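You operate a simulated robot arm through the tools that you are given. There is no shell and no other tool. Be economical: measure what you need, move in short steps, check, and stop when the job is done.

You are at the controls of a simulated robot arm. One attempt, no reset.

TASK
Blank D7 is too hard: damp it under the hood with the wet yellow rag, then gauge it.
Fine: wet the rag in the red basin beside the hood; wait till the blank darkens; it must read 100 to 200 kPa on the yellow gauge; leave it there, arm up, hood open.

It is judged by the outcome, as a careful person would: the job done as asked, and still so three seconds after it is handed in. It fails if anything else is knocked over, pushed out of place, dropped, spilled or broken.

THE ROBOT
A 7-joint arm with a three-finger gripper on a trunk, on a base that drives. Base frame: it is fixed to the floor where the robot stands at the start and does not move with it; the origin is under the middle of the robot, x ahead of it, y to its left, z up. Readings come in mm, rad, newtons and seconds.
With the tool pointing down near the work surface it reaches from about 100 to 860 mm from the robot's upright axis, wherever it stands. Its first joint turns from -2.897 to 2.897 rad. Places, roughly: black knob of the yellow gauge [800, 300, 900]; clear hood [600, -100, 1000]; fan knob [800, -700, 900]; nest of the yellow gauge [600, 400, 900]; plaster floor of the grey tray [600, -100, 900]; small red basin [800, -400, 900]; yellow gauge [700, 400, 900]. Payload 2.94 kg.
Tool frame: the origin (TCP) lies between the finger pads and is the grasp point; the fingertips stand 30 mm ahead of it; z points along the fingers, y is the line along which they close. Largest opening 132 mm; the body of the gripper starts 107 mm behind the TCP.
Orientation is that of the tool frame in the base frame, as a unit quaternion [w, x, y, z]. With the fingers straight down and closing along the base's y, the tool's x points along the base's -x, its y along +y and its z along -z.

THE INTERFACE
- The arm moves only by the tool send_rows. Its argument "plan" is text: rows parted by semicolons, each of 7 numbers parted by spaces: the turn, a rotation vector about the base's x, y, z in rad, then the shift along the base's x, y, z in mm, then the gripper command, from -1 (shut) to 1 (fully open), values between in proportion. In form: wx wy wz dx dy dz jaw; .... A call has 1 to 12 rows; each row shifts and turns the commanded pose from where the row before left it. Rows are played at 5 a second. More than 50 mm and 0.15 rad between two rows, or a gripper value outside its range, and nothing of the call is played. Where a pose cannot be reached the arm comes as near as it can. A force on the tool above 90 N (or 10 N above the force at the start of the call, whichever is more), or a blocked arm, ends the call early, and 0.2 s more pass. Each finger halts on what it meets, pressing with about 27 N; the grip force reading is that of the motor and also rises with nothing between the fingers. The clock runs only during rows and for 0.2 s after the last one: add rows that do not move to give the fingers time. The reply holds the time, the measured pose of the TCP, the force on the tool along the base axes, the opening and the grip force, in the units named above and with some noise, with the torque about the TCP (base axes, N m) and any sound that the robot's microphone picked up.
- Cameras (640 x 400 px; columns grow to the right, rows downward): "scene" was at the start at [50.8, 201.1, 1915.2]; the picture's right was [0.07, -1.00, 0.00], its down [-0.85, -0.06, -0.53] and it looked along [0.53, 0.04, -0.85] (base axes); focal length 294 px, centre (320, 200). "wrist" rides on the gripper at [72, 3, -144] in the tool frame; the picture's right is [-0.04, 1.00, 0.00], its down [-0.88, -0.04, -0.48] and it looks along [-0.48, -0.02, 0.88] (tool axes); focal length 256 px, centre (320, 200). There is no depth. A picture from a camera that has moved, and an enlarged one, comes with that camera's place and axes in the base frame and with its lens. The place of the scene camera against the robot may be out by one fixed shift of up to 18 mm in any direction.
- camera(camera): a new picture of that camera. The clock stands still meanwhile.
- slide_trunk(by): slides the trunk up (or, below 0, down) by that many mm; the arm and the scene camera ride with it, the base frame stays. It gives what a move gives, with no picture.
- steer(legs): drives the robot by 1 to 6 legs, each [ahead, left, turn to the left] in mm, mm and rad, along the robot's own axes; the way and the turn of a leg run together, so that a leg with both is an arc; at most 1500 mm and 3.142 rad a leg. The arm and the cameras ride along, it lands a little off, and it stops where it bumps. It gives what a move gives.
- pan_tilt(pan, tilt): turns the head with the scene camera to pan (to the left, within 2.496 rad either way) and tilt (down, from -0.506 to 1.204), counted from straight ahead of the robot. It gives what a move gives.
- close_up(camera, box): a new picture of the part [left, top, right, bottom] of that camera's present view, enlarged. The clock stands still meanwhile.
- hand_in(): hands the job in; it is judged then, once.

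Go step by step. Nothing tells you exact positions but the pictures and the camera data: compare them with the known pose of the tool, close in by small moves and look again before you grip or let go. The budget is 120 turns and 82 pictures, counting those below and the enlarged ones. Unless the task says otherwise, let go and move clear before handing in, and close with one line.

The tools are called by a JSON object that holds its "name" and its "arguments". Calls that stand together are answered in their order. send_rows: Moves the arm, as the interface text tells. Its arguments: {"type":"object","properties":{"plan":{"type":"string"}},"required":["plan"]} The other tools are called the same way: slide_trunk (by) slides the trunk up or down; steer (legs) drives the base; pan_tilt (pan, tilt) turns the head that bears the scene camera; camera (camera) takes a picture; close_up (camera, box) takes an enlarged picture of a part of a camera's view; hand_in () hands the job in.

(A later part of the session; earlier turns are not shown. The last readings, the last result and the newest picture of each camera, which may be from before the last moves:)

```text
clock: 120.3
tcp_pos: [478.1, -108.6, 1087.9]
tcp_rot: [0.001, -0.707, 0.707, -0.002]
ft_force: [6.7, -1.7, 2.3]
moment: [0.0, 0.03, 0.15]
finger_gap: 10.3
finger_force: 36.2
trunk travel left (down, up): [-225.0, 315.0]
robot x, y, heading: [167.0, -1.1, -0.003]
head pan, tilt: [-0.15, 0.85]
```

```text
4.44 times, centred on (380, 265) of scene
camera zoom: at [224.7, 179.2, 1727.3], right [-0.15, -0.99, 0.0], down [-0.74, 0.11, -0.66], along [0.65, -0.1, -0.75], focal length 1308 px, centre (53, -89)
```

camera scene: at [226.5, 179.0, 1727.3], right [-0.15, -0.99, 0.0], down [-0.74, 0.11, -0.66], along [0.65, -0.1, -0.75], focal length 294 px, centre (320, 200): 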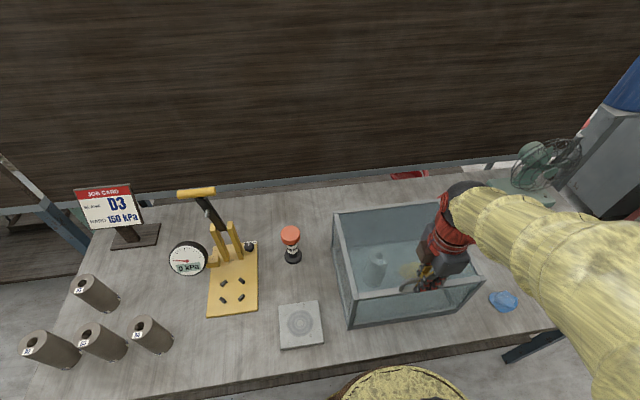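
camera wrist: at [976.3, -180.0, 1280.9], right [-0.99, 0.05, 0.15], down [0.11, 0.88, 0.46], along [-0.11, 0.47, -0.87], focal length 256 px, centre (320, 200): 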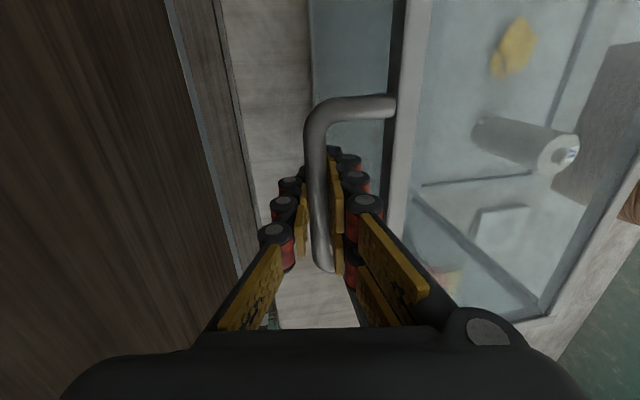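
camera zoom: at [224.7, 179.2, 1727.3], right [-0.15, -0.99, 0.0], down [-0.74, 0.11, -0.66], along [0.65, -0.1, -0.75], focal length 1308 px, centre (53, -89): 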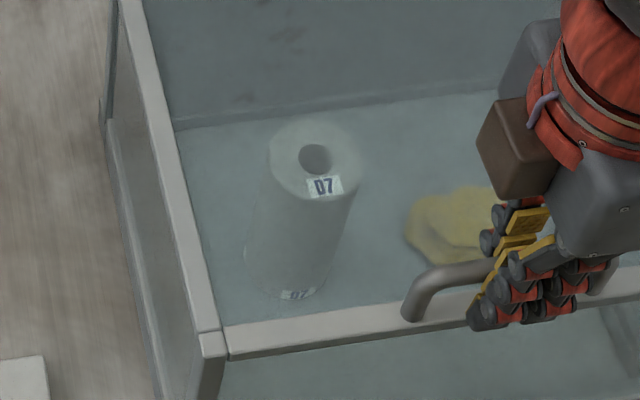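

The glass has fogged (so the rag is wet), but the blank has barely changed yet. Wait longer.

{"name": "send_rows", "arguments": {"plan": "0 0 0 0 0 0 -1;0 0 0 0 0 0 -1;0 0 0 0 0 0 -1;0 0 0 0 0 0 -1;0 0 0 0 0 0 -1;0 0 0 0 0 0 -1;0 0 0 0 0 0 -1;0 0 0 0 0 0 -1;0 0 0 0 0 0 -1;0 0 0 0 0 0 -1;0 0 0 0 0 0 -1;0 0 0 0 0 0 -1"}}

{"name": "send_rows", "arguments": {"plan": "0 0 0 0 0 0 -1;0 0 0 0 0 0 -1;0 0 0 0 0 0 -1;0 0 0 0 0 0 -1;0 0 0 0 0 0 -1;0 0 0 0 0 0 -1;0 0 0 0 0 0 -1;0 0 0 0 0 0 -1;0 0 0 0 0 0 -1;0 0 0 0 0 0 -1;0 0 0 0 0 0 -1;0 0 0 0 0 0 -1"}}

{"name": "send_rows", "arguments": {"plan": "0 0 0 0 0 0 -1;0 0 0 0 0 0 -1;0 0 0 0 0 0 -1;0 0 0 0 0 0 -1;0 0 0 0 0 0 -1;0 0 0 0 0 0 -1;0 0 0 0 0 0 -1;0 0 0 0 0 0 -1;0 0 0 0 0 0 -1;0 0 0 0 0 0 -1;0 0 0 0 0 0 -1;0 0 0 0 0 0 -1"}}

{"name": "send_rows", "arguments": {"plan": "0 0 0 0 0 0 -1;0 0 0 0 0 0 -1;0 0 0 0 0 0 -1;0 0 0 0 0 0 -1;0 0 0 0 0 0 -1;0 0 0 0 0 0 -1;0 0 0 0 0 0 -1;0 0 0 0 0 0 -1;0 0 0 0 0 0 -1;0 0 0 0 0 0 -1;0 0 0 0 0 0 -1;0 0 0 0 0 0 -1"}}

{"name": "camera", "arguments": {"camera": "scene"}}

```text
clock: 122.9
tcp_pos: [478.3, -107.5, 1086.0]
tcp_rot: [0.001, -0.706, 0.708, -0.003]
ft_force: [6.0, -1.6, 1.5]
moment: [0.03, 0.08, 0.17]
finger_gap: 10.2
finger_force: 36.2
trunk travel left (down, up): [-225.0, 315.0]
robot x, y, heading: [164.1, -5.5, -0.001]
head pan, tilt: [-0.15, 0.85]
```

```text
clock: 125.5
tcp_pos: [478.2, -109.3, 1087.3]
tcp_rot: [0.002, -0.706, 0.708, -0.002]
ft_force: [5.1, -1.4, 0.1]
moment: [0.03, 0.06, 0.16]
finger_gap: 10.3
finger_force: 35.6
trunk travel left (down, up): [-225.0, 315.0]
robot x, y, heading: [166.5, -3.6, -0.004]
head pan, tilt: [-0.15, 0.85]
```

```text
clock: 128.1
tcp_pos: [478.5, -108.5, 1086.5]
tcp_rot: [0.001, -0.706, 0.708, -0.002]
ft_force: [5.3, -0.1, 0.2]
moment: [-0.01, 0.09, 0.15]
finger_gap: 10.1
finger_force: 35.5
trunk travel left (down, up): [-225.0, 315.0]
robot x, y, heading: [164.6, -3.8, -0.003]
head pan, tilt: [-0.15, 0.85]
```

```text
clock: 130.7
tcp_pos: [478.6, -108.8, 1087.9]
tcp_rot: [0.001, -0.706, 0.708, -0.003]
ft_force: [5.9, -1.7, 0.5]
moment: [-0.03, 0.05, 0.17]
finger_gap: 10.2
finger_force: 35.6
trunk travel left (down, up): [-225.0, 315.0]
robot x, y, heading: [167.1, -6.2, 0.005]
head pan, tilt: [-0.15, 0.85]
```

```text
21 pictures are left
camera scene: at [224.7, 179.2, 1727.3], right [-0.15, -0.99, 0.0], down [-0.74, 0.11, -0.66], along [0.65, -0.1, -0.75], focal length 294 px, centre (320, 200)
```

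scene: 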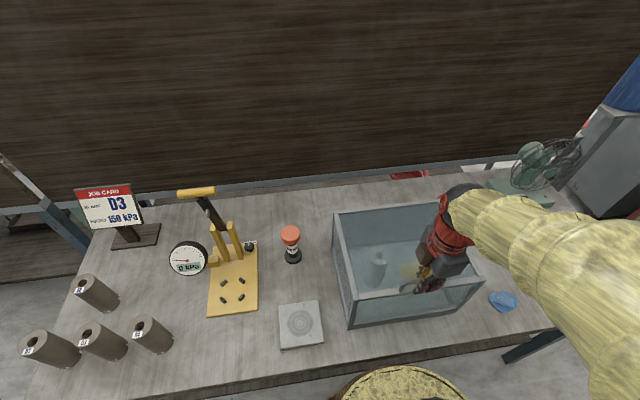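

I can't judge colour through the fogged glass, so I'll reopen the hood along the known arc and look directly.

{"name": "send_rows", "arguments": {"plan": "0 0 0 6.5 0 9 -1;0 0.03 0 7 0 10 -1;0 0.035 0 12.3 0 12 -1;0 0.04 0 12.3 0 11.5 -1;0 0.033 0 14.5 0 10.5 -1;0 0.03 0 14.5 0 10.5 -1;0 0.032 0 13.7 0 10 -1;0 0.03 0 13.8 0 9 -1;0 0.032 0 14.8 0 8 -1;0 0.032 0 14.7 0 7.5 -1;0 0 0 0 0 0 -1"}}

```text
clock: 133.1
tcp_pos: [602.1, -107.9, 1186.3]
tcp_rot: [-0.102, -0.7, 0.7, 0.101]
ft_force: [-1.1, -1.3, 1.2]
moment: [-0.36, -0.04, 0.09]
finger_gap: 10.5
finger_force: 36.7
trunk travel left (down, up): [-225.0, 315.0]
robot x, y, heading: [166.6, -4.7, 0.003]
head pan, tilt: [-0.15, 0.85]
```

{"name": "send_rows", "arguments": {"plan": "0 0.07 0 28 0 15 -1;0 0.05 0 25.5 0 7 -1;0 0.05 0 25.5 0 6 -1;0 0 0 19 0 3 -1;0 0 0 18.5 0 2.5 -1;0 0 0 23 0 1.5 -1;0 0 0 23 0 0.5 -1;0 0 0 20 0 -2 -1;0 0 0 20 0 -3 -1;0 0 0 20 0 -4 -1;0 0 0 20 0 -5 -1;0 0 0 0 0 0 -1"}}

{"name": "send_rows", "arguments": {"plan": "0 -0.04 0 16.5 0 -7.5 -1;0 -0.04 0 16.5 0 -9 -1;0 -0.05 0 18.5 0 -9.5 -1;0 -0.05 0 18.5 0 -10 -1;0 -0.035 0 11.5 0 -7.5 -1;0 -0.035 0 11.5 0 -7.5 -1;0 -0.03 0 10 0 -8 -1;0 -0.03 0 10 0 -8 -1;0 0 0 0 0 0 -1"}}

{"name": "camera", "arguments": {"camera": "scene"}}

```text
clock: 135.7
tcp_pos: [845.8, -109.0, 1206.6]
tcp_rot: [-0.162, -0.688, 0.689, 0.161]
ft_force: [-0.9, 6.3, -5.1]
moment: [0.0, 0.09, -0.46]
finger_gap: 10.3
finger_force: 36.5
trunk travel left (down, up): [-225.0, 315.0]
robot x, y, heading: [166.9, -10.0, -0.0]
head pan, tilt: [-0.15, 0.85]
```

```text
clock: 137.7
tcp_pos: [958.2, -108.9, 1141.3]
tcp_rot: [-0.054, -0.704, 0.707, 0.052]
ft_force: [13.4, -4.1, 23.1]
moment: [0.06, 0.09, -0.61]
finger_gap: 9.9
finger_force: 35.7
trunk travel left (down, up): [-225.0, 315.0]
robot x, y, heading: [164.0, -6.2, 0.001]
head pan, tilt: [-0.15, 0.85]
```

```text
20 pictures are left
camera scene: at [223.8, 178.9, 1727.5], right [-0.15, -0.99, 0.0], down [-0.74, 0.11, -0.66], along [0.65, -0.1, -0.75], focal length 294 px, centre (320, 200)
```

scene: 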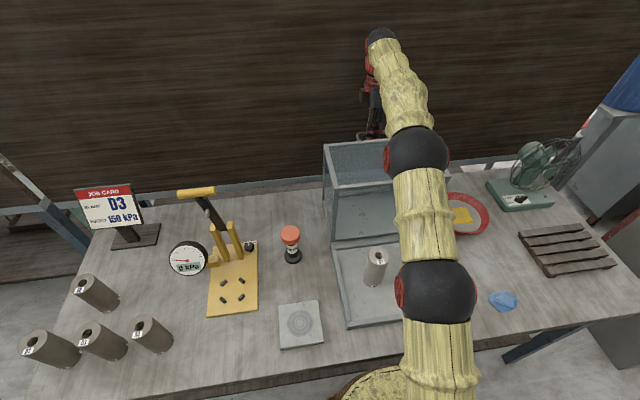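

{"name": "close_up", "arguments": {"camera": "scene", "box": [330, 230, 410, 300]}}

```text
5.71 times, centred on (370, 265) of scene
camera zoom: at [223.8, 178.9, 1727.5], right [-0.15, -0.99, 0.0], down [-0.74, 0.11, -0.66], along [0.65, -0.1, -0.75], focal length 1682 px, centre (34, -171)
```

zoom: 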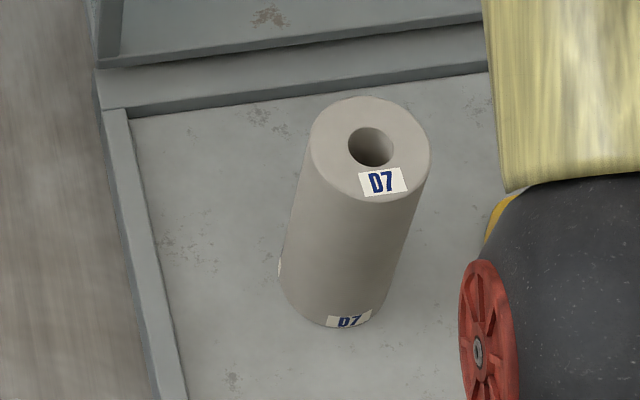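

{"name": "camera", "arguments": {"camera": "wrist"}}

```text
18 pictures are left
camera wrist: at [975.5, -180.5, 1282.7], right [-0.99, 0.05, 0.15], down [0.11, 0.88, 0.46], along [-0.11, 0.47, -0.87], focal length 256 px, centre (320, 200)
```

wrist: 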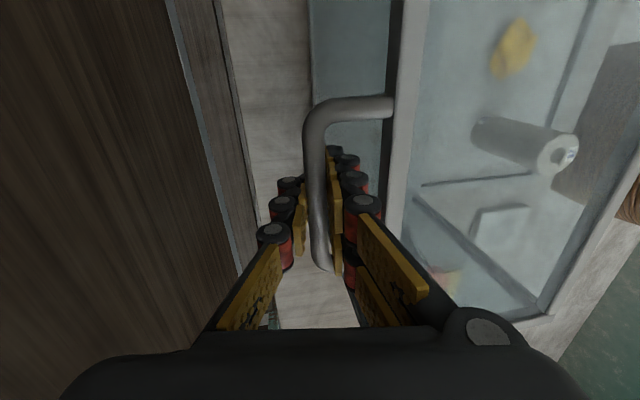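

The hood glass is foggy but D7 is only slightly darker, so it needs much more time. Close again along the same arc.

{"name": "send_rows", "arguments": {"plan": "0 0.03 0 -10 0 8 -1;0 0.03 0 -10 0 8 -1;0 0.035 0 -11.5 0 7.5 -1;0 0.035 0 -11.5 0 7.5 -1;0 0.05 0 -18.5 0 10 -1;0 0.05 0 -18.5 0 9.5 -1;0 0.04 0 -16.5 0 9 -1;0 0.04 0 -16.5 0 7.5 -1;0 0 0 0 0 0 -1"}}

{"name": "send_rows", "arguments": {"plan": "0 0 0 -20 0 5 -1;0 0 0 -20 0 4 -1;0 0 0 -20 0 3 -1;0 0 0 -20 0 2 -1;0 0 0 -23 0 -0.5 -1;0 0 0 -23 0 -1.5 -1;0 0 0 -18.5 0 -2.5 -1;0 0 0 -19 0 -3 -1;0 -0.05 0 -25.5 0 -6 -1;0 -0.05 0 -25.5 0 -7 -1;0 -0.07 0 -28 0 -15 -1;0 0 0 0 0 0 -1"}}

{"name": "send_rows", "arguments": {"plan": "0 -0.032 0 -14.7 0 -7.5 -1;0 -0.032 0 -14.8 0 -8 -1;0 -0.03 0 -13.8 0 -9 -1;0 -0.032 0 -13.7 0 -10 -1;0 -0.03 0 -14.5 0 -10.5 -1;0 -0.033 0 -14.5 0 -10.5 -1;0 -0.04 0 -12.3 0 -11.5 -1;0 -0.035 0 -12.3 0 -12 -1;0 -0.03 0 -7 0 -10 -1;0 0 0 -6.5 0 -9 -1;0 0 0 0 0 0 -1"}}

```text
clock: 139.7
tcp_pos: [845.3, -107.1, 1205.0]
tcp_rot: [-0.163, -0.687, 0.69, 0.162]
ft_force: [-6.4, 0.9, -26.4]
moment: [-0.2, 0.06, -0.31]
finger_gap: 10.6
finger_force: 36.0
trunk travel left (down, up): [-225.0, 315.0]
robot x, y, heading: [160.1, -5.5, 0.002]
head pan, tilt: [-0.15, 0.85]
```

```text
clock: 142.3
tcp_pos: [598.6, -107.3, 1188.0]
tcp_rot: [-0.102, -0.7, 0.7, 0.1]
ft_force: [-8.8, 3.3, 16.0]
moment: [0.08, -0.03, 0.14]
finger_gap: 11.3
finger_force: 36.7
trunk travel left (down, up): [-225.0, 315.0]
robot x, y, heading: [161.1, -6.0, -0.001]
head pan, tilt: [-0.15, 0.85]
```

```text
clock: 144.7
tcp_pos: [478.5, -108.3, 1090.2]
tcp_rot: [0.001, -0.706, 0.708, -0.004]
ft_force: [13.2, -3.1, 13.7]
moment: [-0.14, 0.08, 0.34]
finger_gap: 10.6
finger_force: 35.9
trunk travel left (down, up): [-225.0, 315.0]
robot x, y, heading: [165.2, -1.6, -0.006]
head pan, tilt: [-0.15, 0.85]
```

Closed again. Wait about 26 s, then compare with the earlier crop.

{"name": "send_rows", "arguments": {"plan": "0 0 0 0 0 -3 -1;0 0 0 0 0 0 -1;0 0 0 0 0 0 -1;0 0 0 0 0 0 -1;0 0 0 0 0 0 -1;0 0 0 0 0 0 -1;0 0 0 0 0 0 -1;0 0 0 0 0 0 -1;0 0 0 0 0 0 -1;0 0 0 0 0 0 -1;0 0 0 0 0 0 -1;0 0 0 0 0 0 -1"}}

{"name": "send_rows", "arguments": {"plan": "0 0 0 0 0 0 -1;0 0 0 0 0 0 -1;0 0 0 0 0 0 -1;0 0 0 0 0 0 -1;0 0 0 0 0 0 -1;0 0 0 0 0 0 -1;0 0 0 0 0 0 -1;0 0 0 0 0 0 -1;0 0 0 0 0 0 -1;0 0 0 0 0 0 -1;0 0 0 0 0 0 -1;0 0 0 0 0 0 -1"}}

{"name": "send_rows", "arguments": {"plan": "0 0 0 0 0 0 -1;0 0 0 0 0 0 -1;0 0 0 0 0 0 -1;0 0 0 0 0 0 -1;0 0 0 0 0 0 -1;0 0 0 0 0 0 -1;0 0 0 0 0 0 -1;0 0 0 0 0 0 -1;0 0 0 0 0 0 -1;0 0 0 0 0 0 -1;0 0 0 0 0 0 -1;0 0 0 0 0 0 -1"}}

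{"name": "send_rows", "arguments": {"plan": "0 0 0 0 0 0 -1;0 0 0 0 0 0 -1;0 0 0 0 0 0 -1;0 0 0 0 0 0 -1;0 0 0 0 0 0 -1;0 0 0 0 0 0 -1;0 0 0 0 0 0 -1;0 0 0 0 0 0 -1;0 0 0 0 0 0 -1;0 0 0 0 0 0 -1;0 0 0 0 0 0 -1;0 0 0 0 0 0 -1"}}

{"name": "send_rows", "arguments": {"plan": "0 0 0 0 0 0 -1;0 0 0 0 0 0 -1;0 0 0 0 0 0 -1;0 0 0 0 0 0 -1;0 0 0 0 0 0 -1;0 0 0 0 0 0 -1;0 0 0 0 0 0 -1;0 0 0 0 0 0 -1;0 0 0 0 0 0 -1;0 0 0 0 0 0 -1;0 0 0 0 0 0 -1;0 0 0 0 0 0 -1"}}

{"name": "send_rows", "arguments": {"plan": "0 0 0 0 0 0 -1;0 0 0 0 0 0 -1;0 0 0 0 0 0 -1;0 0 0 0 0 0 -1;0 0 0 0 0 0 -1;0 0 0 0 0 0 -1;0 0 0 0 0 0 -1;0 0 0 0 0 0 -1;0 0 0 0 0 0 -1;0 0 0 0 0 0 -1;0 0 0 0 0 0 -1;0 0 0 0 0 0 -1"}}

{"name": "send_rows", "arguments": {"plan": "0 0 0 0 0 0 -1;0 0 0 0 0 0 -1;0 0 0 0 0 0 -1;0 0 0 0 0 0 -1;0 0 0 0 0 0 -1;0 0 0 0 0 0 -1;0 0 0 0 0 0 -1;0 0 0 0 0 0 -1;0 0 0 0 0 0 -1;0 0 0 0 0 0 -1;0 0 0 0 0 0 -1;0 0 0 0 0 0 -1"}}

{"name": "send_rows", "arguments": {"plan": "0 0 0 0 0 0 -1;0 0 0 0 0 0 -1;0 0 0 0 0 0 -1;0 0 0 0 0 0 -1;0 0 0 0 0 0 -1;0 0 0 0 0 0 -1;0 0 0 0 0 0 -1;0 0 0 0 0 0 -1;0 0 0 0 0 0 -1;0 0 0 0 0 0 -1;0 0 0 0 0 0 -1;0 0 0 0 0 0 -1"}}

{"name": "close_up", "arguments": {"camera": "scene", "box": [330, 220, 430, 310]}}

```text
clock: 147.3
tcp_pos: [477.9, -108.5, 1086.3]
tcp_rot: [0.001, -0.706, 0.708, -0.002]
ft_force: [15.5, -3.3, 21.1]
moment: [0.0, 0.15, 0.18]
finger_gap: 10.0
finger_force: 35.9
trunk travel left (down, up): [-225.0, 315.0]
robot x, y, heading: [163.5, -2.6, 0.002]
head pan, tilt: [-0.15, 0.85]
```

```text
clock: 149.9
tcp_pos: [478.0, -108.1, 1085.2]
tcp_rot: [0.0, -0.706, 0.708, -0.002]
ft_force: [16.5, -3.7, 18.9]
moment: [0.05, 0.17, 0.13]
finger_gap: 10.1
finger_force: 36.1
trunk travel left (down, up): [-225.0, 315.0]
robot x, y, heading: [164.4, -2.5, 0.0]
head pan, tilt: [-0.15, 0.85]
```

```text
clock: 152.5
tcp_pos: [477.6, -107.8, 1085.2]
tcp_rot: [0.002, -0.707, 0.708, -0.002]
ft_force: [15.9, -2.0, 15.1]
moment: [0.03, 0.16, 0.13]
finger_gap: 10.3
finger_force: 35.6
trunk travel left (down, up): [-225.0, 315.0]
robot x, y, heading: [160.2, -4.1, -0.003]
head pan, tilt: [-0.15, 0.85]
```

```text
clock: 155.1
tcp_pos: [477.8, -107.9, 1086.1]
tcp_rot: [-0.001, -0.707, 0.707, -0.002]
ft_force: [15.2, -2.2, 11.1]
moment: [0.04, 0.18, 0.15]
finger_gap: 9.9
finger_force: 35.6
trunk travel left (down, up): [-225.0, 315.0]
robot x, y, heading: [165.6, -7.8, 0.002]
head pan, tilt: [-0.15, 0.85]
```

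```text
clock: 157.7
tcp_pos: [478.5, -107.9, 1085.5]
tcp_rot: [0.001, -0.707, 0.708, -0.002]
ft_force: [14.4, -2.1, 8.3]
moment: [0.0, 0.14, 0.14]
finger_gap: 10.2
finger_force: 35.8
trunk travel left (down, up): [-225.0, 315.0]
robot x, y, heading: [165.2, -3.5, -0.006]
head pan, tilt: [-0.15, 0.85]
```

```text
clock: 160.3
tcp_pos: [477.4, -107.6, 1085.8]
tcp_rot: [0.001, -0.706, 0.708, -0.002]
ft_force: [13.4, -1.7, 5.3]
moment: [0.01, 0.18, 0.19]
finger_gap: 10.0
finger_force: 36.3
trunk travel left (down, up): [-225.0, 315.0]
robot x, y, heading: [166.4, -5.5, 0.005]
head pan, tilt: [-0.15, 0.85]
```

```text
clock: 162.9
tcp_pos: [479.2, -107.7, 1085.8]
tcp_rot: [0.001, -0.707, 0.707, -0.003]
ft_force: [13.9, -2.1, 3.9]
moment: [0.03, 0.13, 0.14]
finger_gap: 9.9
finger_force: 36.3
trunk travel left (down, up): [-225.0, 315.0]
robot x, y, heading: [163.7, -4.5, -0.0]
head pan, tilt: [-0.15, 0.85]
```

```text
clock: 165.5
tcp_pos: [478.3, -108.1, 1085.4]
tcp_rot: [0.0, -0.706, 0.708, -0.002]
ft_force: [13.3, -1.4, 3.6]
moment: [-0.01, 0.16, 0.16]
finger_gap: 9.9
finger_force: 36.0
trunk travel left (down, up): [-225.0, 315.0]
robot x, y, heading: [161.9, -5.3, 0.004]
head pan, tilt: [-0.15, 0.85]
```

```text
4.44 times, centred on (380, 265) of scene
camera zoom: at [225.6, 179.2, 1727.3], right [-0.15, -0.99, 0.0], down [-0.74, 0.11, -0.66], along [0.65, -0.1, -0.75], focal length 1308 px, centre (53, -89)
```

zoom: 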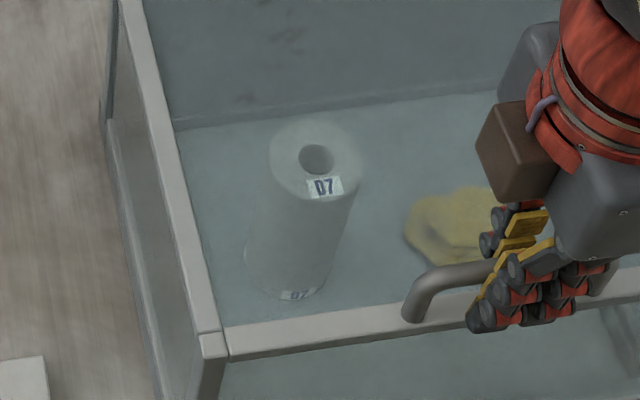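

No further visible change. The gauge will tell; reopen the hood along the same arc.

{"name": "send_rows", "arguments": {"plan": "0 0 0 6.5 0 11 -1;0 0.03 0 7 0 11 -1;0 0.035 0 12.3 0 12 -1;0 0.04 0 12.3 0 11.5 -1;0 0.033 0 14.5 0 10.5 -1;0 0.03 0 14.5 0 10.5 -1;0 0.032 0 13.7 0 10 -1;0 0.03 0 13.8 0 9 -1;0 0.032 0 14.8 0 8 -1;0 0.032 0 14.7 0 7.5 -1;0 0 0 0 0 0 -1"}}

{"name": "send_rows", "arguments": {"plan": "0 0.07 0 28 0 15 -1;0 0.05 0 25.5 0 7 -1;0 0.05 0 25.5 0 6 -1;0 0 0 19 0 3 -1;0 0 0 18.5 0 2.5 -1;0 0 0 23 0 1.5 -1;0 0 0 23 0 0.5 -1;0 0 0 20 0 -2 -1;0 0 0 20 0 -3 -1;0 0 0 20 0 -4 -1;0 0 0 20 0 -5 -1;0 0 0 0 0 0 -1"}}

{"name": "send_rows", "arguments": {"plan": "0 -0.04 0 16.5 0 -7.5 -1;0 -0.04 0 16.5 0 -9 -1;0 -0.05 0 18.5 0 -9.5 -1;0 -0.05 0 18.5 0 -10 -1;0 -0.035 0 11.5 0 -7.5 -1;0 -0.035 0 11.5 0 -7.5 -1;0 -0.03 0 10 0 -8 -1;0 -0.03 0 10 0 -8 -1;0 0 0 0 0 0 -0.6;0 0 0 0 0 0 -0.6"}}

```text
clock: 167.9
tcp_pos: [602.2, -108.7, 1187.3]
tcp_rot: [-0.104, -0.699, 0.701, 0.101]
ft_force: [2.5, 11.4, -6.5]
moment: [-0.36, 0.03, 0.07]
finger_gap: 10.1
finger_force: 36.6
trunk travel left (down, up): [-225.0, 315.0]
robot x, y, heading: [166.1, -7.5, 0.004]
head pan, tilt: [-0.15, 0.85]
```

```text
clock: 170.5
tcp_pos: [845.4, -109.3, 1207.3]
tcp_rot: [-0.162, -0.688, 0.689, 0.16]
ft_force: [-5.3, 0.3, -21.8]
moment: [-0.33, 0.09, -0.3]
finger_gap: 10.6
finger_force: 36.6
trunk travel left (down, up): [-225.0, 315.0]
robot x, y, heading: [162.6, -1.6, 0.003]
head pan, tilt: [-0.15, 0.85]
```

```text
clock: 172.7
tcp_pos: [956.1, -107.5, 1138.8]
tcp_rot: [-0.054, -0.704, 0.706, 0.053]
ft_force: [0.1, -0.6, -0.1]
moment: [-0.06, 0.01, -0.04]
finger_gap: 26.5
finger_force: 0.0
trunk travel left (down, up): [-225.0, 315.0]
robot x, y, heading: [168.6, -3.5, -0.001]
head pan, tilt: [-0.15, 0.85]
```

Hood stays open. Withdraw and move over D7.

{"name": "send_rows", "arguments": {"plan": "0 0 0 0 0 40 -0.6;0 0 0 0 0 40 -0.6;0 -0.075 0 -10 0 20 -0.6;0 -0.075 0 -40 0 10 -0.6;0 0 0 -48 0 0 0;0 0 0 -48 0 0 0;0 0 0 -48 0 0 0.4;0 0 0 -48 0 0 0.4"}}

{"name": "steer", "arguments": {"legs": [[-150, 0, 0]]}}

{"name": "camera", "arguments": {"camera": "scene"}}

```text
clock: 174.5
tcp_pos: [707.3, -105.8, 1247.9]
tcp_rot: [0.0, -0.706, 0.708, -0.001]
ft_force: [-1.5, 0.3, -0.3]
moment: [-0.01, -0.06, 0.01]
finger_gap: 92.4
finger_force: 0.3
out of reach, approached as far as the arm can: row 2
trunk travel left (down, up): [-225.0, 315.0]
robot x, y, heading: [165.4, -4.6, 0.003]
head pan, tilt: [-0.15, 0.85]
```

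```text
clock: 175.9
tcp_pos: [556.1, -106.3, 1248.7]
tcp_rot: [0.0, -0.706, 0.709, -0.001]
ft_force: [-0.1, -0.1, 0.4]
moment: [0.01, -0.02, -0.01]
finger_gap: 92.5
finger_force: 0.3
trunk travel left (down, up): [-225.0, 315.0]
robot x, y, heading: [14.5, -2.9, -0.004]
head pan, tilt: [-0.15, 0.85]
```

```text
16 pictures are left
camera scene: at [72.9, 179.4, 1727.4], right [-0.15, -0.99, 0.0], down [-0.74, 0.11, -0.66], along [0.65, -0.1, -0.75], focal length 294 px, centre (320, 200)
```

scene: 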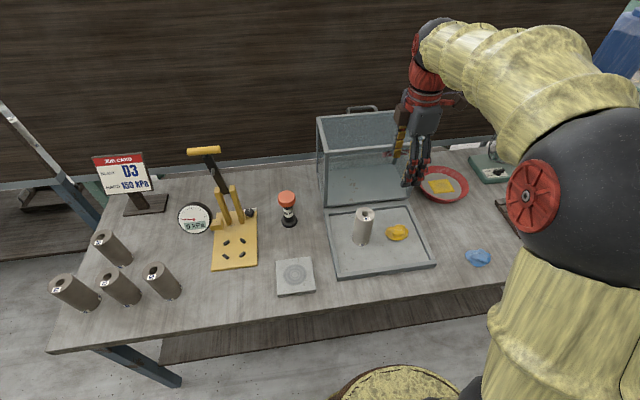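

{"name": "close_up", "arguments": {"camera": "scene", "box": [310, 170, 500, 280]}}

```text
3.37 times, centred on (405, 225) of scene
camera zoom: at [72.9, 179.4, 1727.4], right [-0.15, -0.99, 0.0], down [-0.74, 0.11, -0.66], along [0.65, -0.1, -0.75], focal length 992 px, centre (34, 116)
```

zoom: 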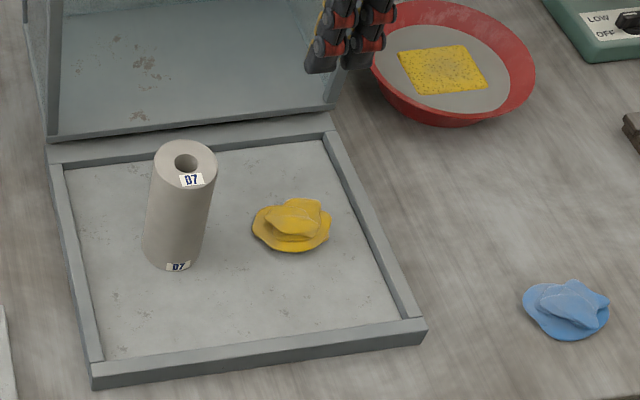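

D7 still looks pale, and the fingertips (standing on the sponge) probably kept the rag from soaking. I'll regrip the rag higher so that it protrudes, and dip again. First above the rag.

{"name": "send_rows", "arguments": {"plan": "0 0 0 25 -40 0 0.4;0 0 0 28 -40 0 0.4;0 0 0 0 -4 -45 0.4;0 0 0 0 0 -48 0.4;0 0 0 0 0 -48 0.4;0 0 0 0 0 -48 0.4;0 0 0 0 0 -40 0.4;0 0 0 0 0 -30 0.4;0 0 0 0 0 -30 0.4;0 0 0 0 0 -20 0.4;0 0 0 0 0 0 0.4"}}

{"name": "camera", "arguments": {"camera": "wrist"}}

```text
clock: 178.3
tcp_pos: [609.5, -192.4, 938.1]
tcp_rot: [0.001, -0.706, 0.708, -0.001]
ft_force: [-0.2, 0.5, -0.3]
moment: [0.0, 0.01, -0.01]
finger_gap: 92.2
finger_force: 0.1
trunk travel left (down, up): [-225.0, 315.0]
robot x, y, heading: [12.4, -6.8, -0.004]
head pan, tilt: [-0.15, 0.85]
```

```text
14 pictures are left
camera wrist: at [607.1, -263.7, 1081.1], right [-1.0, 0.05, 0.0], down [0.04, 0.88, 0.47], along [0.02, 0.47, -0.88], focal length 256 px, centre (320, 200)
```

wrist: 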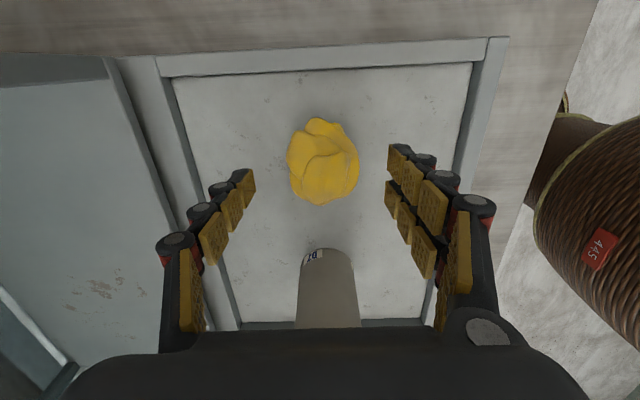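

{"name": "send_rows", "arguments": {"plan": "0 0 0 -1 2 -20 0.2;0 0 0 0 0 -16 0;0 0 0 0 0 0 -1;0 0 0 0 0 0 -1;0 0 0 0 0 0 -1;0 0 0 0 0 0 -1;0 0 0 0 0 0 -1;0 0 0 0 0 20 -1;0 0 0 0 0 45 -1;0 0 0 0 0 48 -1;0 0 0 0 0 30 -1"}}

{"name": "camera", "arguments": {"camera": "wrist"}}

```text
clock: 180.7
tcp_pos: [606.4, -189.7, 1046.3]
tcp_rot: [-0.001, -0.706, 0.708, -0.001]
ft_force: [0.8, -0.3, -0.6]
moment: [0.02, -0.02, -0.02]
finger_gap: 58.0
finger_force: 27.6
trunk travel left (down, up): [-225.0, 315.0]
robot x, y, heading: [15.0, -4.3, 0.001]
head pan, tilt: [-0.15, 0.85]
```

```text
13 pictures are left
camera wrist: at [603.4, -260.9, 1189.1], right [-1.0, 0.05, 0.0], down [0.04, 0.88, 0.47], along [0.02, 0.47, -0.88], focal length 256 px, centre (320, 200)
```

wrist: 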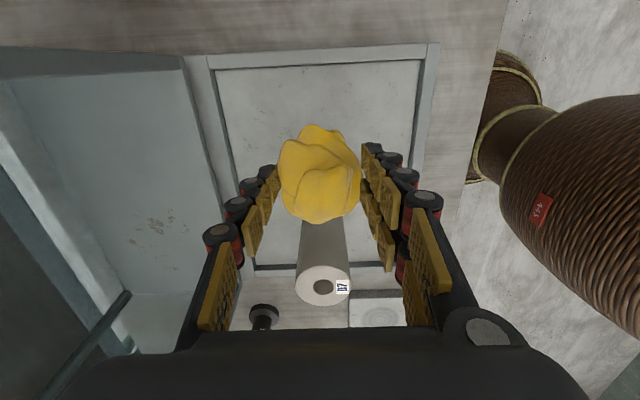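

Rag held with its bottom protruding. Drive right and dip again.

{"name": "steer", "arguments": {"legs": [[0, -300, 0]]}}

```text
clock: 182.8
tcp_pos: [608.5, -493.7, 1045.2]
tcp_rot: [0.0, 0.707, -0.707, 0.002]
ft_force: [-0.5, 0.6, -0.3]
moment: [0.04, 0.06, 0.02]
finger_gap: 57.7
finger_force: 27.1
trunk travel left (down, up): [-225.0, 315.0]
robot x, y, heading: [14.3, -314.5, 0.001]
head pan, tilt: [-0.15, 0.85]
```

{"name": "send_rows", "arguments": {"plan": "0 0 0 47 5 0 -1;0 0 0 48 5 0 -1;0 0 0 48 5 0 -1;0 0 0 46.5 4 0 -1;0 0 0 0 0 -45 -1;0 0 0 0 0 -45 -1;0 0 0 0 0 -20 -1;0 0 0 0 0 -6 -1;0 0 0 0 0 0 -1"}}

{"name": "send_rows", "arguments": {"plan": "0 0 0 0 0 -6 -1;0 0 0 0 0 0 -1"}}

{"name": "send_rows", "arguments": {"plan": "0 0 0 0 0 -5 -1;0 0 0 0 0 0 -1"}}

```text
clock: 184.8
tcp_pos: [797.4, -475.6, 930.1]
tcp_rot: [0.0, 0.708, -0.706, 0.001]
ft_force: [0.0, 1.4, 1.3]
moment: [-0.04, -0.03, 0.05]
finger_gap: 57.5
finger_force: 27.5
trunk travel left (down, up): [-225.0, 315.0]
robot x, y, heading: [13.5, -311.1, 0.003]
head pan, tilt: [-0.15, 0.85]
```

```text
clock: 185.4
tcp_pos: [797.9, -472.7, 925.4]
tcp_rot: [-0.002, 0.708, -0.706, 0.002]
ft_force: [-3.6, 10.7, 14.1]
moment: [-0.22, -0.26, 0.14]
finger_gap: 57.4
finger_force: 26.7
trunk travel left (down, up): [-225.0, 315.0]
robot x, y, heading: [14.4, -309.6, 0.008]
head pan, tilt: [-0.15, 0.85]
```

```text
clock: 186.0
tcp_pos: [797.8, -473.2, 923.4]
tcp_rot: [-0.001, 0.708, -0.706, 0.004]
ft_force: [-0.9, 19.4, 31.7]
moment: [-0.52, 0.03, -0.09]
finger_gap: 57.6
finger_force: 26.9
trunk travel left (down, up): [-225.0, 315.0]
robot x, y, heading: [15.8, -315.1, 0.006]
head pan, tilt: [-0.15, 0.85]
```

The wall pushes the rag in +y; shift to the centre and press there, holding a few seconds.

{"name": "send_rows", "arguments": {"plan": "0 0 0 0 0 12 -1;0 0 0 0 22 0 -1;0 0 0 0 0 -10 -1;0 0 0 0 0 -6 -1;0 0 0 0 0 0 -1"}}

{"name": "send_rows", "arguments": {"plan": "0 0 0 0 0 -6 -1;0 0 0 0 0 0 -1"}}

{"name": "close_up", "arguments": {"camera": "scene", "box": [300, 130, 420, 230]}}

```text
clock: 187.2
tcp_pos: [798.7, -454.7, 921.2]
tcp_rot: [-0.002, 0.708, -0.706, 0.005]
ft_force: [-7.3, -10.2, 42.9]
moment: [0.46, 1.15, 0.24]
finger_gap: 57.2
finger_force: 26.9
trunk travel left (down, up): [-225.0, 315.0]
robot x, y, heading: [16.1, -314.1, 0.002]
head pan, tilt: [-0.15, 0.85]
```

```text
clock: 187.8
tcp_pos: [797.4, -455.2, 919.7]
tcp_rot: [-0.005, 0.707, -0.707, 0.008]
ft_force: [-13.7, -11.3, 68.2]
moment: [0.03, 1.15, 0.16]
finger_gap: 57.5
finger_force: 26.7
trunk travel left (down, up): [-225.0, 315.0]
robot x, y, heading: [10.4, -318.3, 0.0]
head pan, tilt: [-0.15, 0.85]
```

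```text
4.00 times, centred on (360, 180) of scene
camera zoom: at [65.7, -128.7, 1727.9], right [-0.15, -0.99, 0.0], down [-0.74, 0.11, -0.66], along [0.66, -0.1, -0.75], focal length 1177 px, centre (160, 280)
```

zoom: 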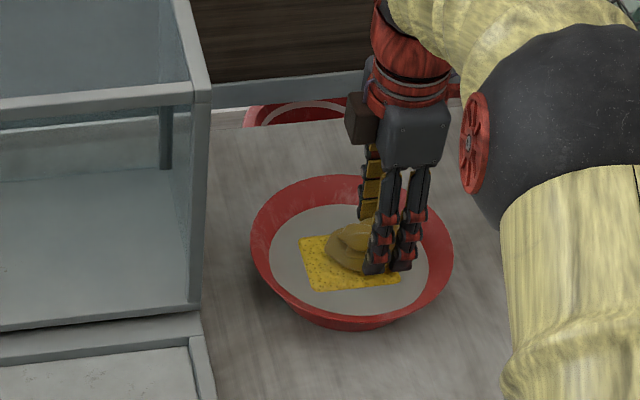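

The rag has now clearly darkened: it's wet. Carry it back to the tray spot and set it down.

{"name": "send_rows", "arguments": {"plan": "0 0 0 0 0 15 -1;0 0 0 0 0 35 -1;0 0 0 -20 0 45 -1;0 0 0 -48 0 0 -1;0 0 0 -48 0 0 -1;0 0 0 -48 0 0 -1;0 0 0 -26 40 0 -1;0 0 0 0 48 0 -1;0 0 0 0 48 0 -1;0 0 0 0 48 0 -1;0 0 0 0 48 0 -1;0 0 0 0 32 0 -1"}}

{"name": "send_rows", "arguments": {"plan": "0 0 0 0 0 -40 -1;0 0 0 0 0 -40 -1;0 0 0 0 0 -18 -1;0 0 0 0 0 -5 -1;0 0 0 0 0 0 -1"}}

```text
clock: 190.4
tcp_pos: [608.3, -189.0, 1004.4]
tcp_rot: [0.0, 0.707, -0.707, 0.001]
ft_force: [0.4, -0.6, -0.1]
moment: [-0.01, -0.01, 0.02]
finger_gap: 57.4
finger_force: 26.8
trunk travel left (down, up): [-225.0, 315.0]
robot x, y, heading: [14.2, -316.0, 0.003]
head pan, tilt: [-0.15, 0.85]
```

```text
clock: 191.6
tcp_pos: [609.1, -189.5, 903.0]
tcp_rot: [-0.002, 0.708, -0.706, 0.001]
ft_force: [-2.6, -3.2, 18.9]
moment: [-0.23, -0.35, -0.06]
finger_gap: 57.0
finger_force: 27.3
trunk travel left (down, up): [-225.0, 315.0]
robot x, y, heading: [14.4, -312.4, 0.001]
head pan, tilt: [-0.15, 0.85]
```

{"name": "send_rows", "arguments": {"plan": "0 0 0 0 0 0 0.1;0 0 0 0 0 0 0.2;0 0 0 0 0 0 0.2;0 0 0 0 0 40 0.2;0 0 0 0 0 48 0.2;0 0 0 0 0 48 -0.4;0 0 0 0 0 48 -0.4;0 0 0 0 -20 45 -0.4;0 0 0 0 -25 43 -0.4;0 0 0 0 -35 35 -0.4;0 0 0 0 -48 0 -0.4"}}

{"name": "send_rows", "arguments": {"plan": "0 0 0 0 -48 0 -0.4;0 0 0 0 -48 0 -0.4;0 0 0 0 -6 0 -0.4"}}

{"name": "steer", "arguments": {"legs": [[0, 312, 0], [152, 0, 0]]}}

{"name": "camera", "arguments": {"camera": "scene"}}

```text
clock: 194.0
tcp_pos: [607.5, -316.7, 1208.7]
tcp_rot: [-0.001, 0.709, -0.706, 0.001]
ft_force: [-1.1, 0.2, 0.2]
moment: [0.0, 0.01, 0.02]
finger_gap: 39.7
finger_force: 0.0
trunk travel left (down, up): [-225.0, 315.0]
robot x, y, heading: [13.9, -314.1, 0.005]
head pan, tilt: [-0.15, 0.85]
```

```text
clock: 194.8
tcp_pos: [608.5, -418.3, 1209.5]
tcp_rot: [0.0, 0.708, -0.706, 0.001]
ft_force: [0.4, -0.5, -1.3]
moment: [0.0, -0.01, -0.01]
finger_gap: 39.8
finger_force: 0.1
trunk travel left (down, up): [-225.0, 315.0]
robot x, y, heading: [11.4, -312.7, 0.005]
head pan, tilt: [-0.15, 0.85]
```

```text
clock: 197.9
tcp_pos: [760.9, -108.3, 1208.0]
tcp_rot: [0.0, -0.707, 0.707, 0.0]
ft_force: [0.1, -0.3, -0.9]
moment: [-0.01, 0.05, 0.02]
finger_gap: 39.5
finger_force: 0.1
trunk travel left (down, up): [-225.0, 315.0]
robot x, y, heading: [167.2, 0.2, -0.001]
head pan, tilt: [-0.15, 0.85]
```

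```text
11 pictures are left
camera scene: at [228.2, 182.2, 1727.3], right [-0.15, -0.99, 0.0], down [-0.74, 0.11, -0.66], along [0.65, -0.1, -0.75], focal length 294 px, centre (320, 200)
```

scene: 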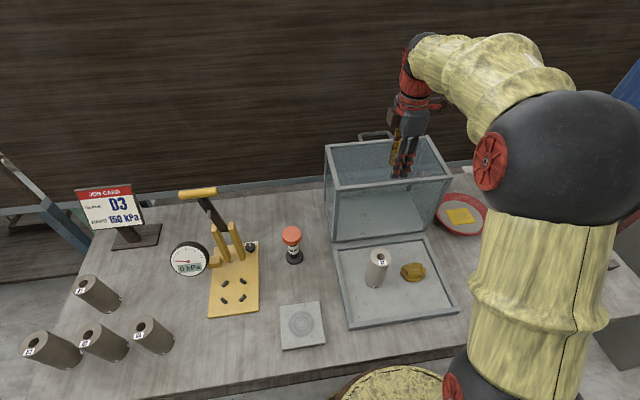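

The rag is dark (wet) next to D7. Reach over the hood to the handle and grip it.

{"name": "send_rows", "arguments": {"plan": "0 0 0 48 0 0 -0.4;0 0 0 48 0 0 -0.4;0 0.05 0 48 0 0 -0.4;0 0.05 0 46 0 0 -0.4;0 0.05 0 9 0 0 -0.4;0 0 0 0 0 -20 -0.4;0 0 0 0 0 0 -0.4"}}

```text
clock: 199.5
tcp_pos: [957.2, -109.6, 1187.7]
tcp_rot: [-0.054, -0.704, 0.707, 0.052]
ft_force: [-0.2, -0.4, 0.4]
moment: [0.04, -0.02, -0.03]
finger_gap: 39.9
finger_force: 0.0
out of reach, approached as far as the arm can: row 5
trunk travel left (down, up): [-225.0, 315.0]
robot x, y, heading: [170.3, -4.5, 0.002]
head pan, tilt: [-0.15, 0.85]
```

{"name": "send_rows", "arguments": {"plan": "0 0 0 0 0 -20 -0.4;0 0 0 0 0 -20 -0.4;0 0 0 0 0 -9 -0.4;0 0 0 0 0 0 -1;0 0 0 0 0 0 -1;0 0 0 0 0 0 -1;0 0 0 0 0 0 -1"}}

```text
clock: 201.1
tcp_pos: [956.8, -110.2, 1137.3]
tcp_rot: [-0.053, -0.704, 0.706, 0.052]
ft_force: [3.6, 0.0, 0.3]
moment: [0.04, -0.07, -0.51]
finger_gap: 9.8
finger_force: 32.8
trunk travel left (down, up): [-225.0, 315.0]
robot x, y, heading: [165.4, -4.6, 0.004]
head pan, tilt: [-0.15, 0.85]
```

Handle gripped (9.8 mm). Close the hood along the known arc.

{"name": "send_rows", "arguments": {"plan": "0 0.03 0 -10 0 9 -1;0 0.03 0 -10 0 8 -1;0 0.035 0 -11.5 0 7.5 -1;0 0.035 0 -11.5 0 7.5 -1;0 0.05 0 -18.5 0 10 -1;0 0.05 0 -18.5 0 9.5 -1;0 0.04 0 -16 0 9 -1;0 0.04 0 -16 0 8.5 -1;0 0 0 0 0 0 -1"}}

{"name": "send_rows", "arguments": {"plan": "0 0 0 -20 0 5 -1;0 0 0 -20 0 4 -1;0 0 0 -20 0 3 -1;0 0 0 -20 0 2 -1;0 0 0 -23 0 -0.5 -1;0 0 0 -23 0 -1.5 -1;0 0 0 -18.5 0 -2.5 -1;0 0 0 -19 0 -3 -1;0 -0.05 0 -25.5 0 -6 -1;0 -0.05 0 -25.5 0 -7 -1;0 -0.07 0 -28 0 -15 -1;0 0 0 0 0 0 -1"}}

{"name": "send_rows", "arguments": {"plan": "0 -0.032 0 -14.7 0 -7.5 -1;0 -0.032 0 -14.8 0 -8 -1;0 -0.03 0 -13.8 0 -9 -1;0 -0.032 0 -13.7 0 -10 -1;0 -0.03 0 -14.5 0 -10.5 -1;0 -0.033 0 -14.5 0 -10.5 -1;0 -0.04 0 -12.3 0 -11.5 -1;0 -0.035 0 -12.3 0 -12 -1;0 -0.03 0 -7 0 -10 -1;0 0 0 -6.5 0 -9 -1;0 0 0 0 0 -3 -1;0 0 0 0 0 0 -1"}}

{"name": "close_up", "arguments": {"camera": "scene", "box": [330, 220, 430, 310]}}

```text
clock: 203.1
tcp_pos: [846.5, -109.8, 1205.2]
tcp_rot: [-0.162, -0.688, 0.689, 0.161]
ft_force: [-7.6, 0.3, -28.5]
moment: [-0.15, 0.07, -0.42]
finger_gap: 10.4
finger_force: 36.2
trunk travel left (down, up): [-225.0, 315.0]
robot x, y, heading: [167.3, -1.5, -0.0]
head pan, tilt: [-0.15, 0.85]
```

```text
clock: 205.7
tcp_pos: [599.3, -109.7, 1187.9]
tcp_rot: [0.103, 0.7, -0.7, -0.1]
ft_force: [-11.2, -5.7, 20.5]
moment: [-0.18, -0.05, 0.14]
finger_gap: 11.6
finger_force: 36.6
trunk travel left (down, up): [-225.0, 315.0]
robot x, y, heading: [166.9, -2.0, -0.001]
head pan, tilt: [-0.15, 0.85]
```

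```text
clock: 208.3
tcp_pos: [478.3, -109.8, 1086.4]
tcp_rot: [0.002, -0.707, 0.707, -0.005]
ft_force: [7.2, 0.0, 26.5]
moment: [0.02, 0.05, 0.21]
finger_gap: 10.3
finger_force: 35.8
trunk travel left (down, up): [-225.0, 315.0]
robot x, y, heading: [168.8, -2.7, -0.002]
head pan, tilt: [-0.15, 0.85]
```

```text
4.44 times, centred on (380, 265) of scene
camera zoom: at [226.9, 182.6, 1727.5], right [-0.15, -0.99, 0.0], down [-0.74, 0.11, -0.66], along [0.65, -0.1, -0.75], focal length 1308 px, centre (53, -89)
```

zoom: 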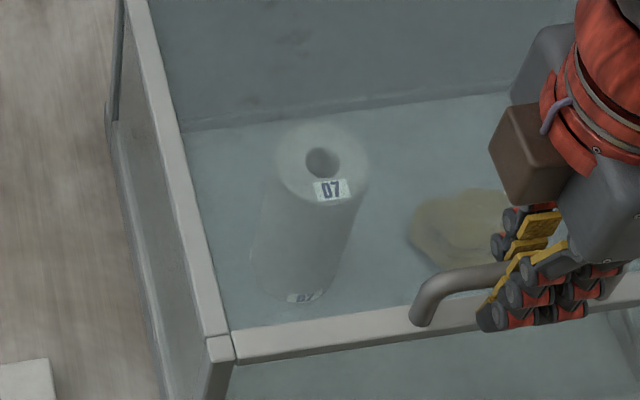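

Closed with a wet rag. Wait about 8 s and compare.

{"name": "send_rows", "arguments": {"plan": "0 0 0 0 0 0 -1;0 0 0 0 0 0 -1;0 0 0 0 0 0 -1;0 0 0 0 0 0 -1;0 0 0 0 0 0 -1;0 0 0 0 0 0 -1;0 0 0 0 0 0 -1;0 0 0 0 0 0 -1;0 0 0 0 0 0 -1;0 0 0 0 0 0 -1;0 0 0 0 0 0 -1;0 0 0 0 0 0 -1"}}

{"name": "send_rows", "arguments": {"plan": "0 0 0 0 0 0 -1;0 0 0 0 0 0 -1;0 0 0 0 0 0 -1;0 0 0 0 0 0 -1;0 0 0 0 0 0 -1;0 0 0 0 0 0 -1;0 0 0 0 0 0 -1;0 0 0 0 0 0 -1;0 0 0 0 0 0 -1;0 0 0 0 0 0 -1;0 0 0 0 0 0 -1;0 0 0 0 0 0 -1"}}

{"name": "send_rows", "arguments": {"plan": "0 0 0 0 0 0 -1;0 0 0 0 0 0 -1;0 0 0 0 0 0 -1;0 0 0 0 0 0 -1;0 0 0 0 0 0 -1;0 0 0 0 0 0 -1;0 0 0 0 0 0 -1;0 0 0 0 0 0 -1;0 0 0 0 0 0 -1;0 0 0 0 0 0 -1;0 0 0 0 0 0 -1;0 0 0 0 0 0 -1"}}

{"name": "close_up", "arguments": {"camera": "scene", "box": [330, 220, 430, 310]}}

```text
clock: 210.9
tcp_pos: [477.8, -109.3, 1086.2]
tcp_rot: [0.001, -0.706, 0.708, -0.003]
ft_force: [14.7, -3.1, 23.4]
moment: [0.0, 0.1, 0.07]
finger_gap: 10.4
finger_force: 35.9
trunk travel left (down, up): [-225.0, 315.0]
robot x, y, heading: [163.5, -2.3, 0.005]
head pan, tilt: [-0.15, 0.85]
```

```text
clock: 213.5
tcp_pos: [477.8, -109.8, 1086.4]
tcp_rot: [0.001, -0.707, 0.708, -0.003]
ft_force: [16.0, -4.1, 20.7]
moment: [-0.02, 0.11, 0.05]
finger_gap: 10.0
finger_force: 36.2
trunk travel left (down, up): [-225.0, 315.0]
robot x, y, heading: [168.9, -0.2, 0.003]
head pan, tilt: [-0.15, 0.85]
```

```text
clock: 216.1
tcp_pos: [477.9, -109.7, 1085.5]
tcp_rot: [0.002, -0.706, 0.708, -0.003]
ft_force: [15.5, -3.3, 17.7]
moment: [-0.01, 0.1, 0.0]
finger_gap: 10.1
finger_force: 36.0
trunk travel left (down, up): [-225.0, 315.0]
robot x, y, heading: [166.9, 3.0, 0.0]
head pan, tilt: [-0.15, 0.85]
```

```text
4.44 times, centred on (380, 265) of scene
camera zoom: at [228.2, 182.1, 1727.4], right [-0.15, -0.99, 0.0], down [-0.74, 0.11, -0.66], along [0.65, -0.1, -0.75], focal length 1308 px, centre (53, -89)
```

zoom: 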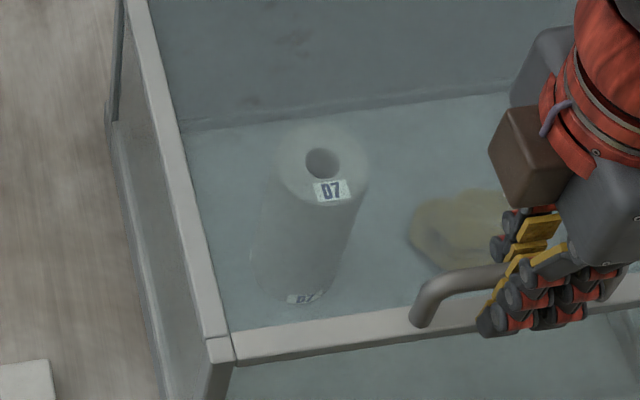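

D7 is darkening now. Wait another 8 s.

{"name": "send_rows", "arguments": {"plan": "0 0 0 0 0 0 -1;0 0 0 0 0 0 -1;0 0 0 0 0 0 -1;0 0 0 0 0 0 -1;0 0 0 0 0 0 -1;0 0 0 0 0 0 -1;0 0 0 0 0 0 -1;0 0 0 0 0 0 -1;0 0 0 0 0 0 -1;0 0 0 0 0 0 -1;0 0 0 0 0 0 -1;0 0 0 0 0 0 -1"}}

{"name": "send_rows", "arguments": {"plan": "0 0 0 0 0 0 -1;0 0 0 0 0 0 -1;0 0 0 0 0 0 -1;0 0 0 0 0 0 -1;0 0 0 0 0 0 -1;0 0 0 0 0 0 -1;0 0 0 0 0 0 -1;0 0 0 0 0 0 -1;0 0 0 0 0 0 -1;0 0 0 0 0 0 -1;0 0 0 0 0 0 -1;0 0 0 0 0 0 -1"}}

{"name": "send_rows", "arguments": {"plan": "0 0 0 0 0 0 -1;0 0 0 0 0 0 -1;0 0 0 0 0 0 -1;0 0 0 0 0 0 -1;0 0 0 0 0 0 -1;0 0 0 0 0 0 -1;0 0 0 0 0 0 -1;0 0 0 0 0 0 -1;0 0 0 0 0 0 -1;0 0 0 0 0 0 -1;0 0 0 0 0 0 -1;0 0 0 0 0 0 -1"}}

{"name": "camera", "arguments": {"camera": "scene"}}

```text
clock: 218.7
tcp_pos: [478.5, -109.1, 1085.1]
tcp_rot: [0.001, -0.707, 0.707, -0.002]
ft_force: [15.1, -2.8, 13.5]
moment: [0.06, 0.15, 0.08]
finger_gap: 10.0
finger_force: 36.6
trunk travel left (down, up): [-225.0, 315.0]
robot x, y, heading: [171.1, 0.2, 0.004]
head pan, tilt: [-0.15, 0.85]
```

```text
clock: 221.3
tcp_pos: [477.8, -110.5, 1084.9]
tcp_rot: [0.001, -0.707, 0.707, -0.002]
ft_force: [14.6, -2.0, 11.5]
moment: [-0.03, 0.15, 0.05]
finger_gap: 10.4
finger_force: 35.2
trunk travel left (down, up): [-225.0, 315.0]
robot x, y, heading: [166.7, 1.1, 0.001]
head pan, tilt: [-0.15, 0.85]
```

```text
clock: 223.9
tcp_pos: [478.5, -109.8, 1085.1]
tcp_rot: [0.002, -0.707, 0.708, -0.003]
ft_force: [14.0, -2.4, 7.5]
moment: [0.04, 0.16, 0.07]
finger_gap: 10.1
finger_force: 36.0
trunk travel left (down, up): [-225.0, 315.0]
robot x, y, heading: [168.4, -4.1, 0.001]
head pan, tilt: [-0.15, 0.85]
```

```text
8 pictures are left
camera scene: at [228.4, 182.1, 1727.3], right [-0.15, -0.99, 0.0], down [-0.74, 0.11, -0.66], along [0.65, -0.1, -0.75], focal length 294 px, centre (320, 200)
```

scene: 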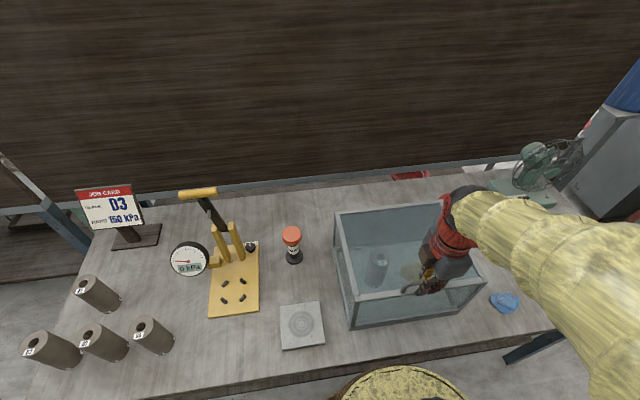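

D7 has visibly darkened. Open the hood again, still holding the handle, and compare with the other blanks.

{"name": "send_rows", "arguments": {"plan": "0 0 0 6.5 0 11 -1;0 0.03 0 7 0 11 -1;0 0.035 0 12.3 0 12 -1;0 0.04 0 12.3 0 11.5 -1;0 0.033 0 14.5 0 10.5 -1;0 0.03 0 14.5 0 10.5 -1;0 0.032 0 13.7 0 10 -1;0 0.03 0 13.8 0 9 -1;0 0.032 0 14.8 0 8 -1;0 0.032 0 14.7 0 7.5 -1;0 0 0 0 0 0 -1"}}

{"name": "send_rows", "arguments": {"plan": "0 0.07 0 28 0 15 -1;0 0.05 0 25.5 0 7 -1;0 0.05 0 25.5 0 6 -1;0 0 0 19 0 3 -1;0 0 0 18.5 0 2.5 -1;0 0 0 23 0 1.5 -1;0 0 0 23 0 0.5 -1;0 0 0 20 0 -2 -1;0 0 0 20 0 -3 -1;0 0 0 20 0 -4 -1;0 0 0 20 0 -5 -1;0 0 0 0 0 0 -1"}}

{"name": "send_rows", "arguments": {"plan": "0 -0.04 0 16.5 0 -7.5 -1;0 -0.04 0 16.5 0 -9 -1;0 -0.05 0 18.5 0 -9.5 -1;0 -0.05 0 18.5 0 -10 -1;0 -0.035 0 11.5 0 -7.5 -1;0 -0.035 0 11.5 0 -7.5 -1;0 -0.03 0 10 0 -8 -1;0 -0.03 0 10 0 -8 -1;0 0 0 0 0 0 -1"}}

{"name": "camera", "arguments": {"camera": "scene"}}

```text
clock: 226.3
tcp_pos: [602.8, -108.4, 1185.9]
tcp_rot: [-0.104, -0.699, 0.7, 0.102]
ft_force: [1.8, -5.6, -5.4]
moment: [-0.44, 0.04, -0.04]
finger_gap: 9.9
finger_force: 36.5
trunk travel left (down, up): [-225.0, 315.0]
robot x, y, heading: [167.2, -2.8, 0.004]
head pan, tilt: [-0.15, 0.85]
```

```text
clock: 228.9
tcp_pos: [845.6, -109.5, 1206.2]
tcp_rot: [-0.161, -0.688, 0.69, 0.16]
ft_force: [-0.2, 0.5, -4.6]
moment: [-0.59, 0.15, -0.3]
finger_gap: 10.5
finger_force: 36.2
trunk travel left (down, up): [-225.0, 315.0]
robot x, y, heading: [166.3, -3.2, 0.002]
head pan, tilt: [-0.15, 0.85]
```

```text
clock: 230.9
tcp_pos: [957.1, -109.0, 1139.7]
tcp_rot: [0.052, 0.705, -0.705, -0.052]
ft_force: [14.0, -2.0, 22.0]
moment: [0.04, 0.08, -0.62]
finger_gap: 10.0
finger_force: 36.2
trunk travel left (down, up): [-225.0, 315.0]
robot x, y, heading: [164.9, -2.3, -0.001]
head pan, tilt: [-0.15, 0.85]
```

```text
7 pictures are left
camera scene: at [227.0, 182.4, 1727.4], right [-0.15, -0.99, 0.0], down [-0.74, 0.11, -0.66], along [0.65, -0.1, -0.75], focal length 294 px, centre (320, 200)
```

scene: 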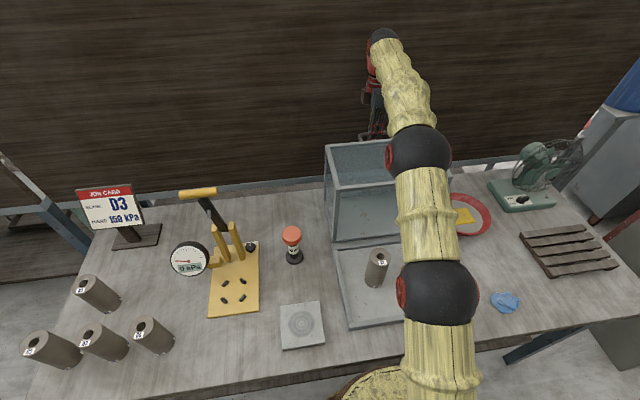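

D7 now matches the other blanks' dark tone. Release the hood handle, withdraw and go over D7.

{"name": "send_rows", "arguments": {"plan": "0 0 0 0 0 0 -0.6;0 0 0 0 0 0 -0.6;0 0 0 0 0 40 -0.6;0 0 0 0 0 35 -0.6;0 -0.075 0 -10 0 20 -0.6;0 -0.075 0 -40 0 10 -0.6;0 0 0 -48 0 0 0;0 0 0 -48 0 0 0;0 0 0 -48 0 0 0.4;0 0 0 -48 0 0 0.4"}}

{"name": "steer", "arguments": {"legs": [[-120, 0, 0]]}}

```text
clock: 233.1
tcp_pos: [711.8, -110.2, 1245.1]
tcp_rot: [0.0, 0.707, -0.707, 0.002]
ft_force: [0.0, 0.8, 0.3]
moment: [-0.01, -0.05, 0.0]
finger_gap: 92.4
finger_force: 0.0
trunk travel left (down, up): [-225.0, 315.0]
robot x, y, heading: [166.9, -1.6, 0.003]
head pan, tilt: [-0.15, 0.85]
```

```text
clock: 234.3
tcp_pos: [592.7, -112.5, 1246.4]
tcp_rot: [0.0, 0.707, -0.707, 0.001]
ft_force: [0.0, 0.3, 0.0]
moment: [-0.01, -0.07, 0.01]
finger_gap: 92.2
finger_force: 0.1
trunk travel left (down, up): [-225.0, 315.0]
robot x, y, heading: [48.8, -1.5, 0.003]
head pan, tilt: [-0.15, 0.85]
```

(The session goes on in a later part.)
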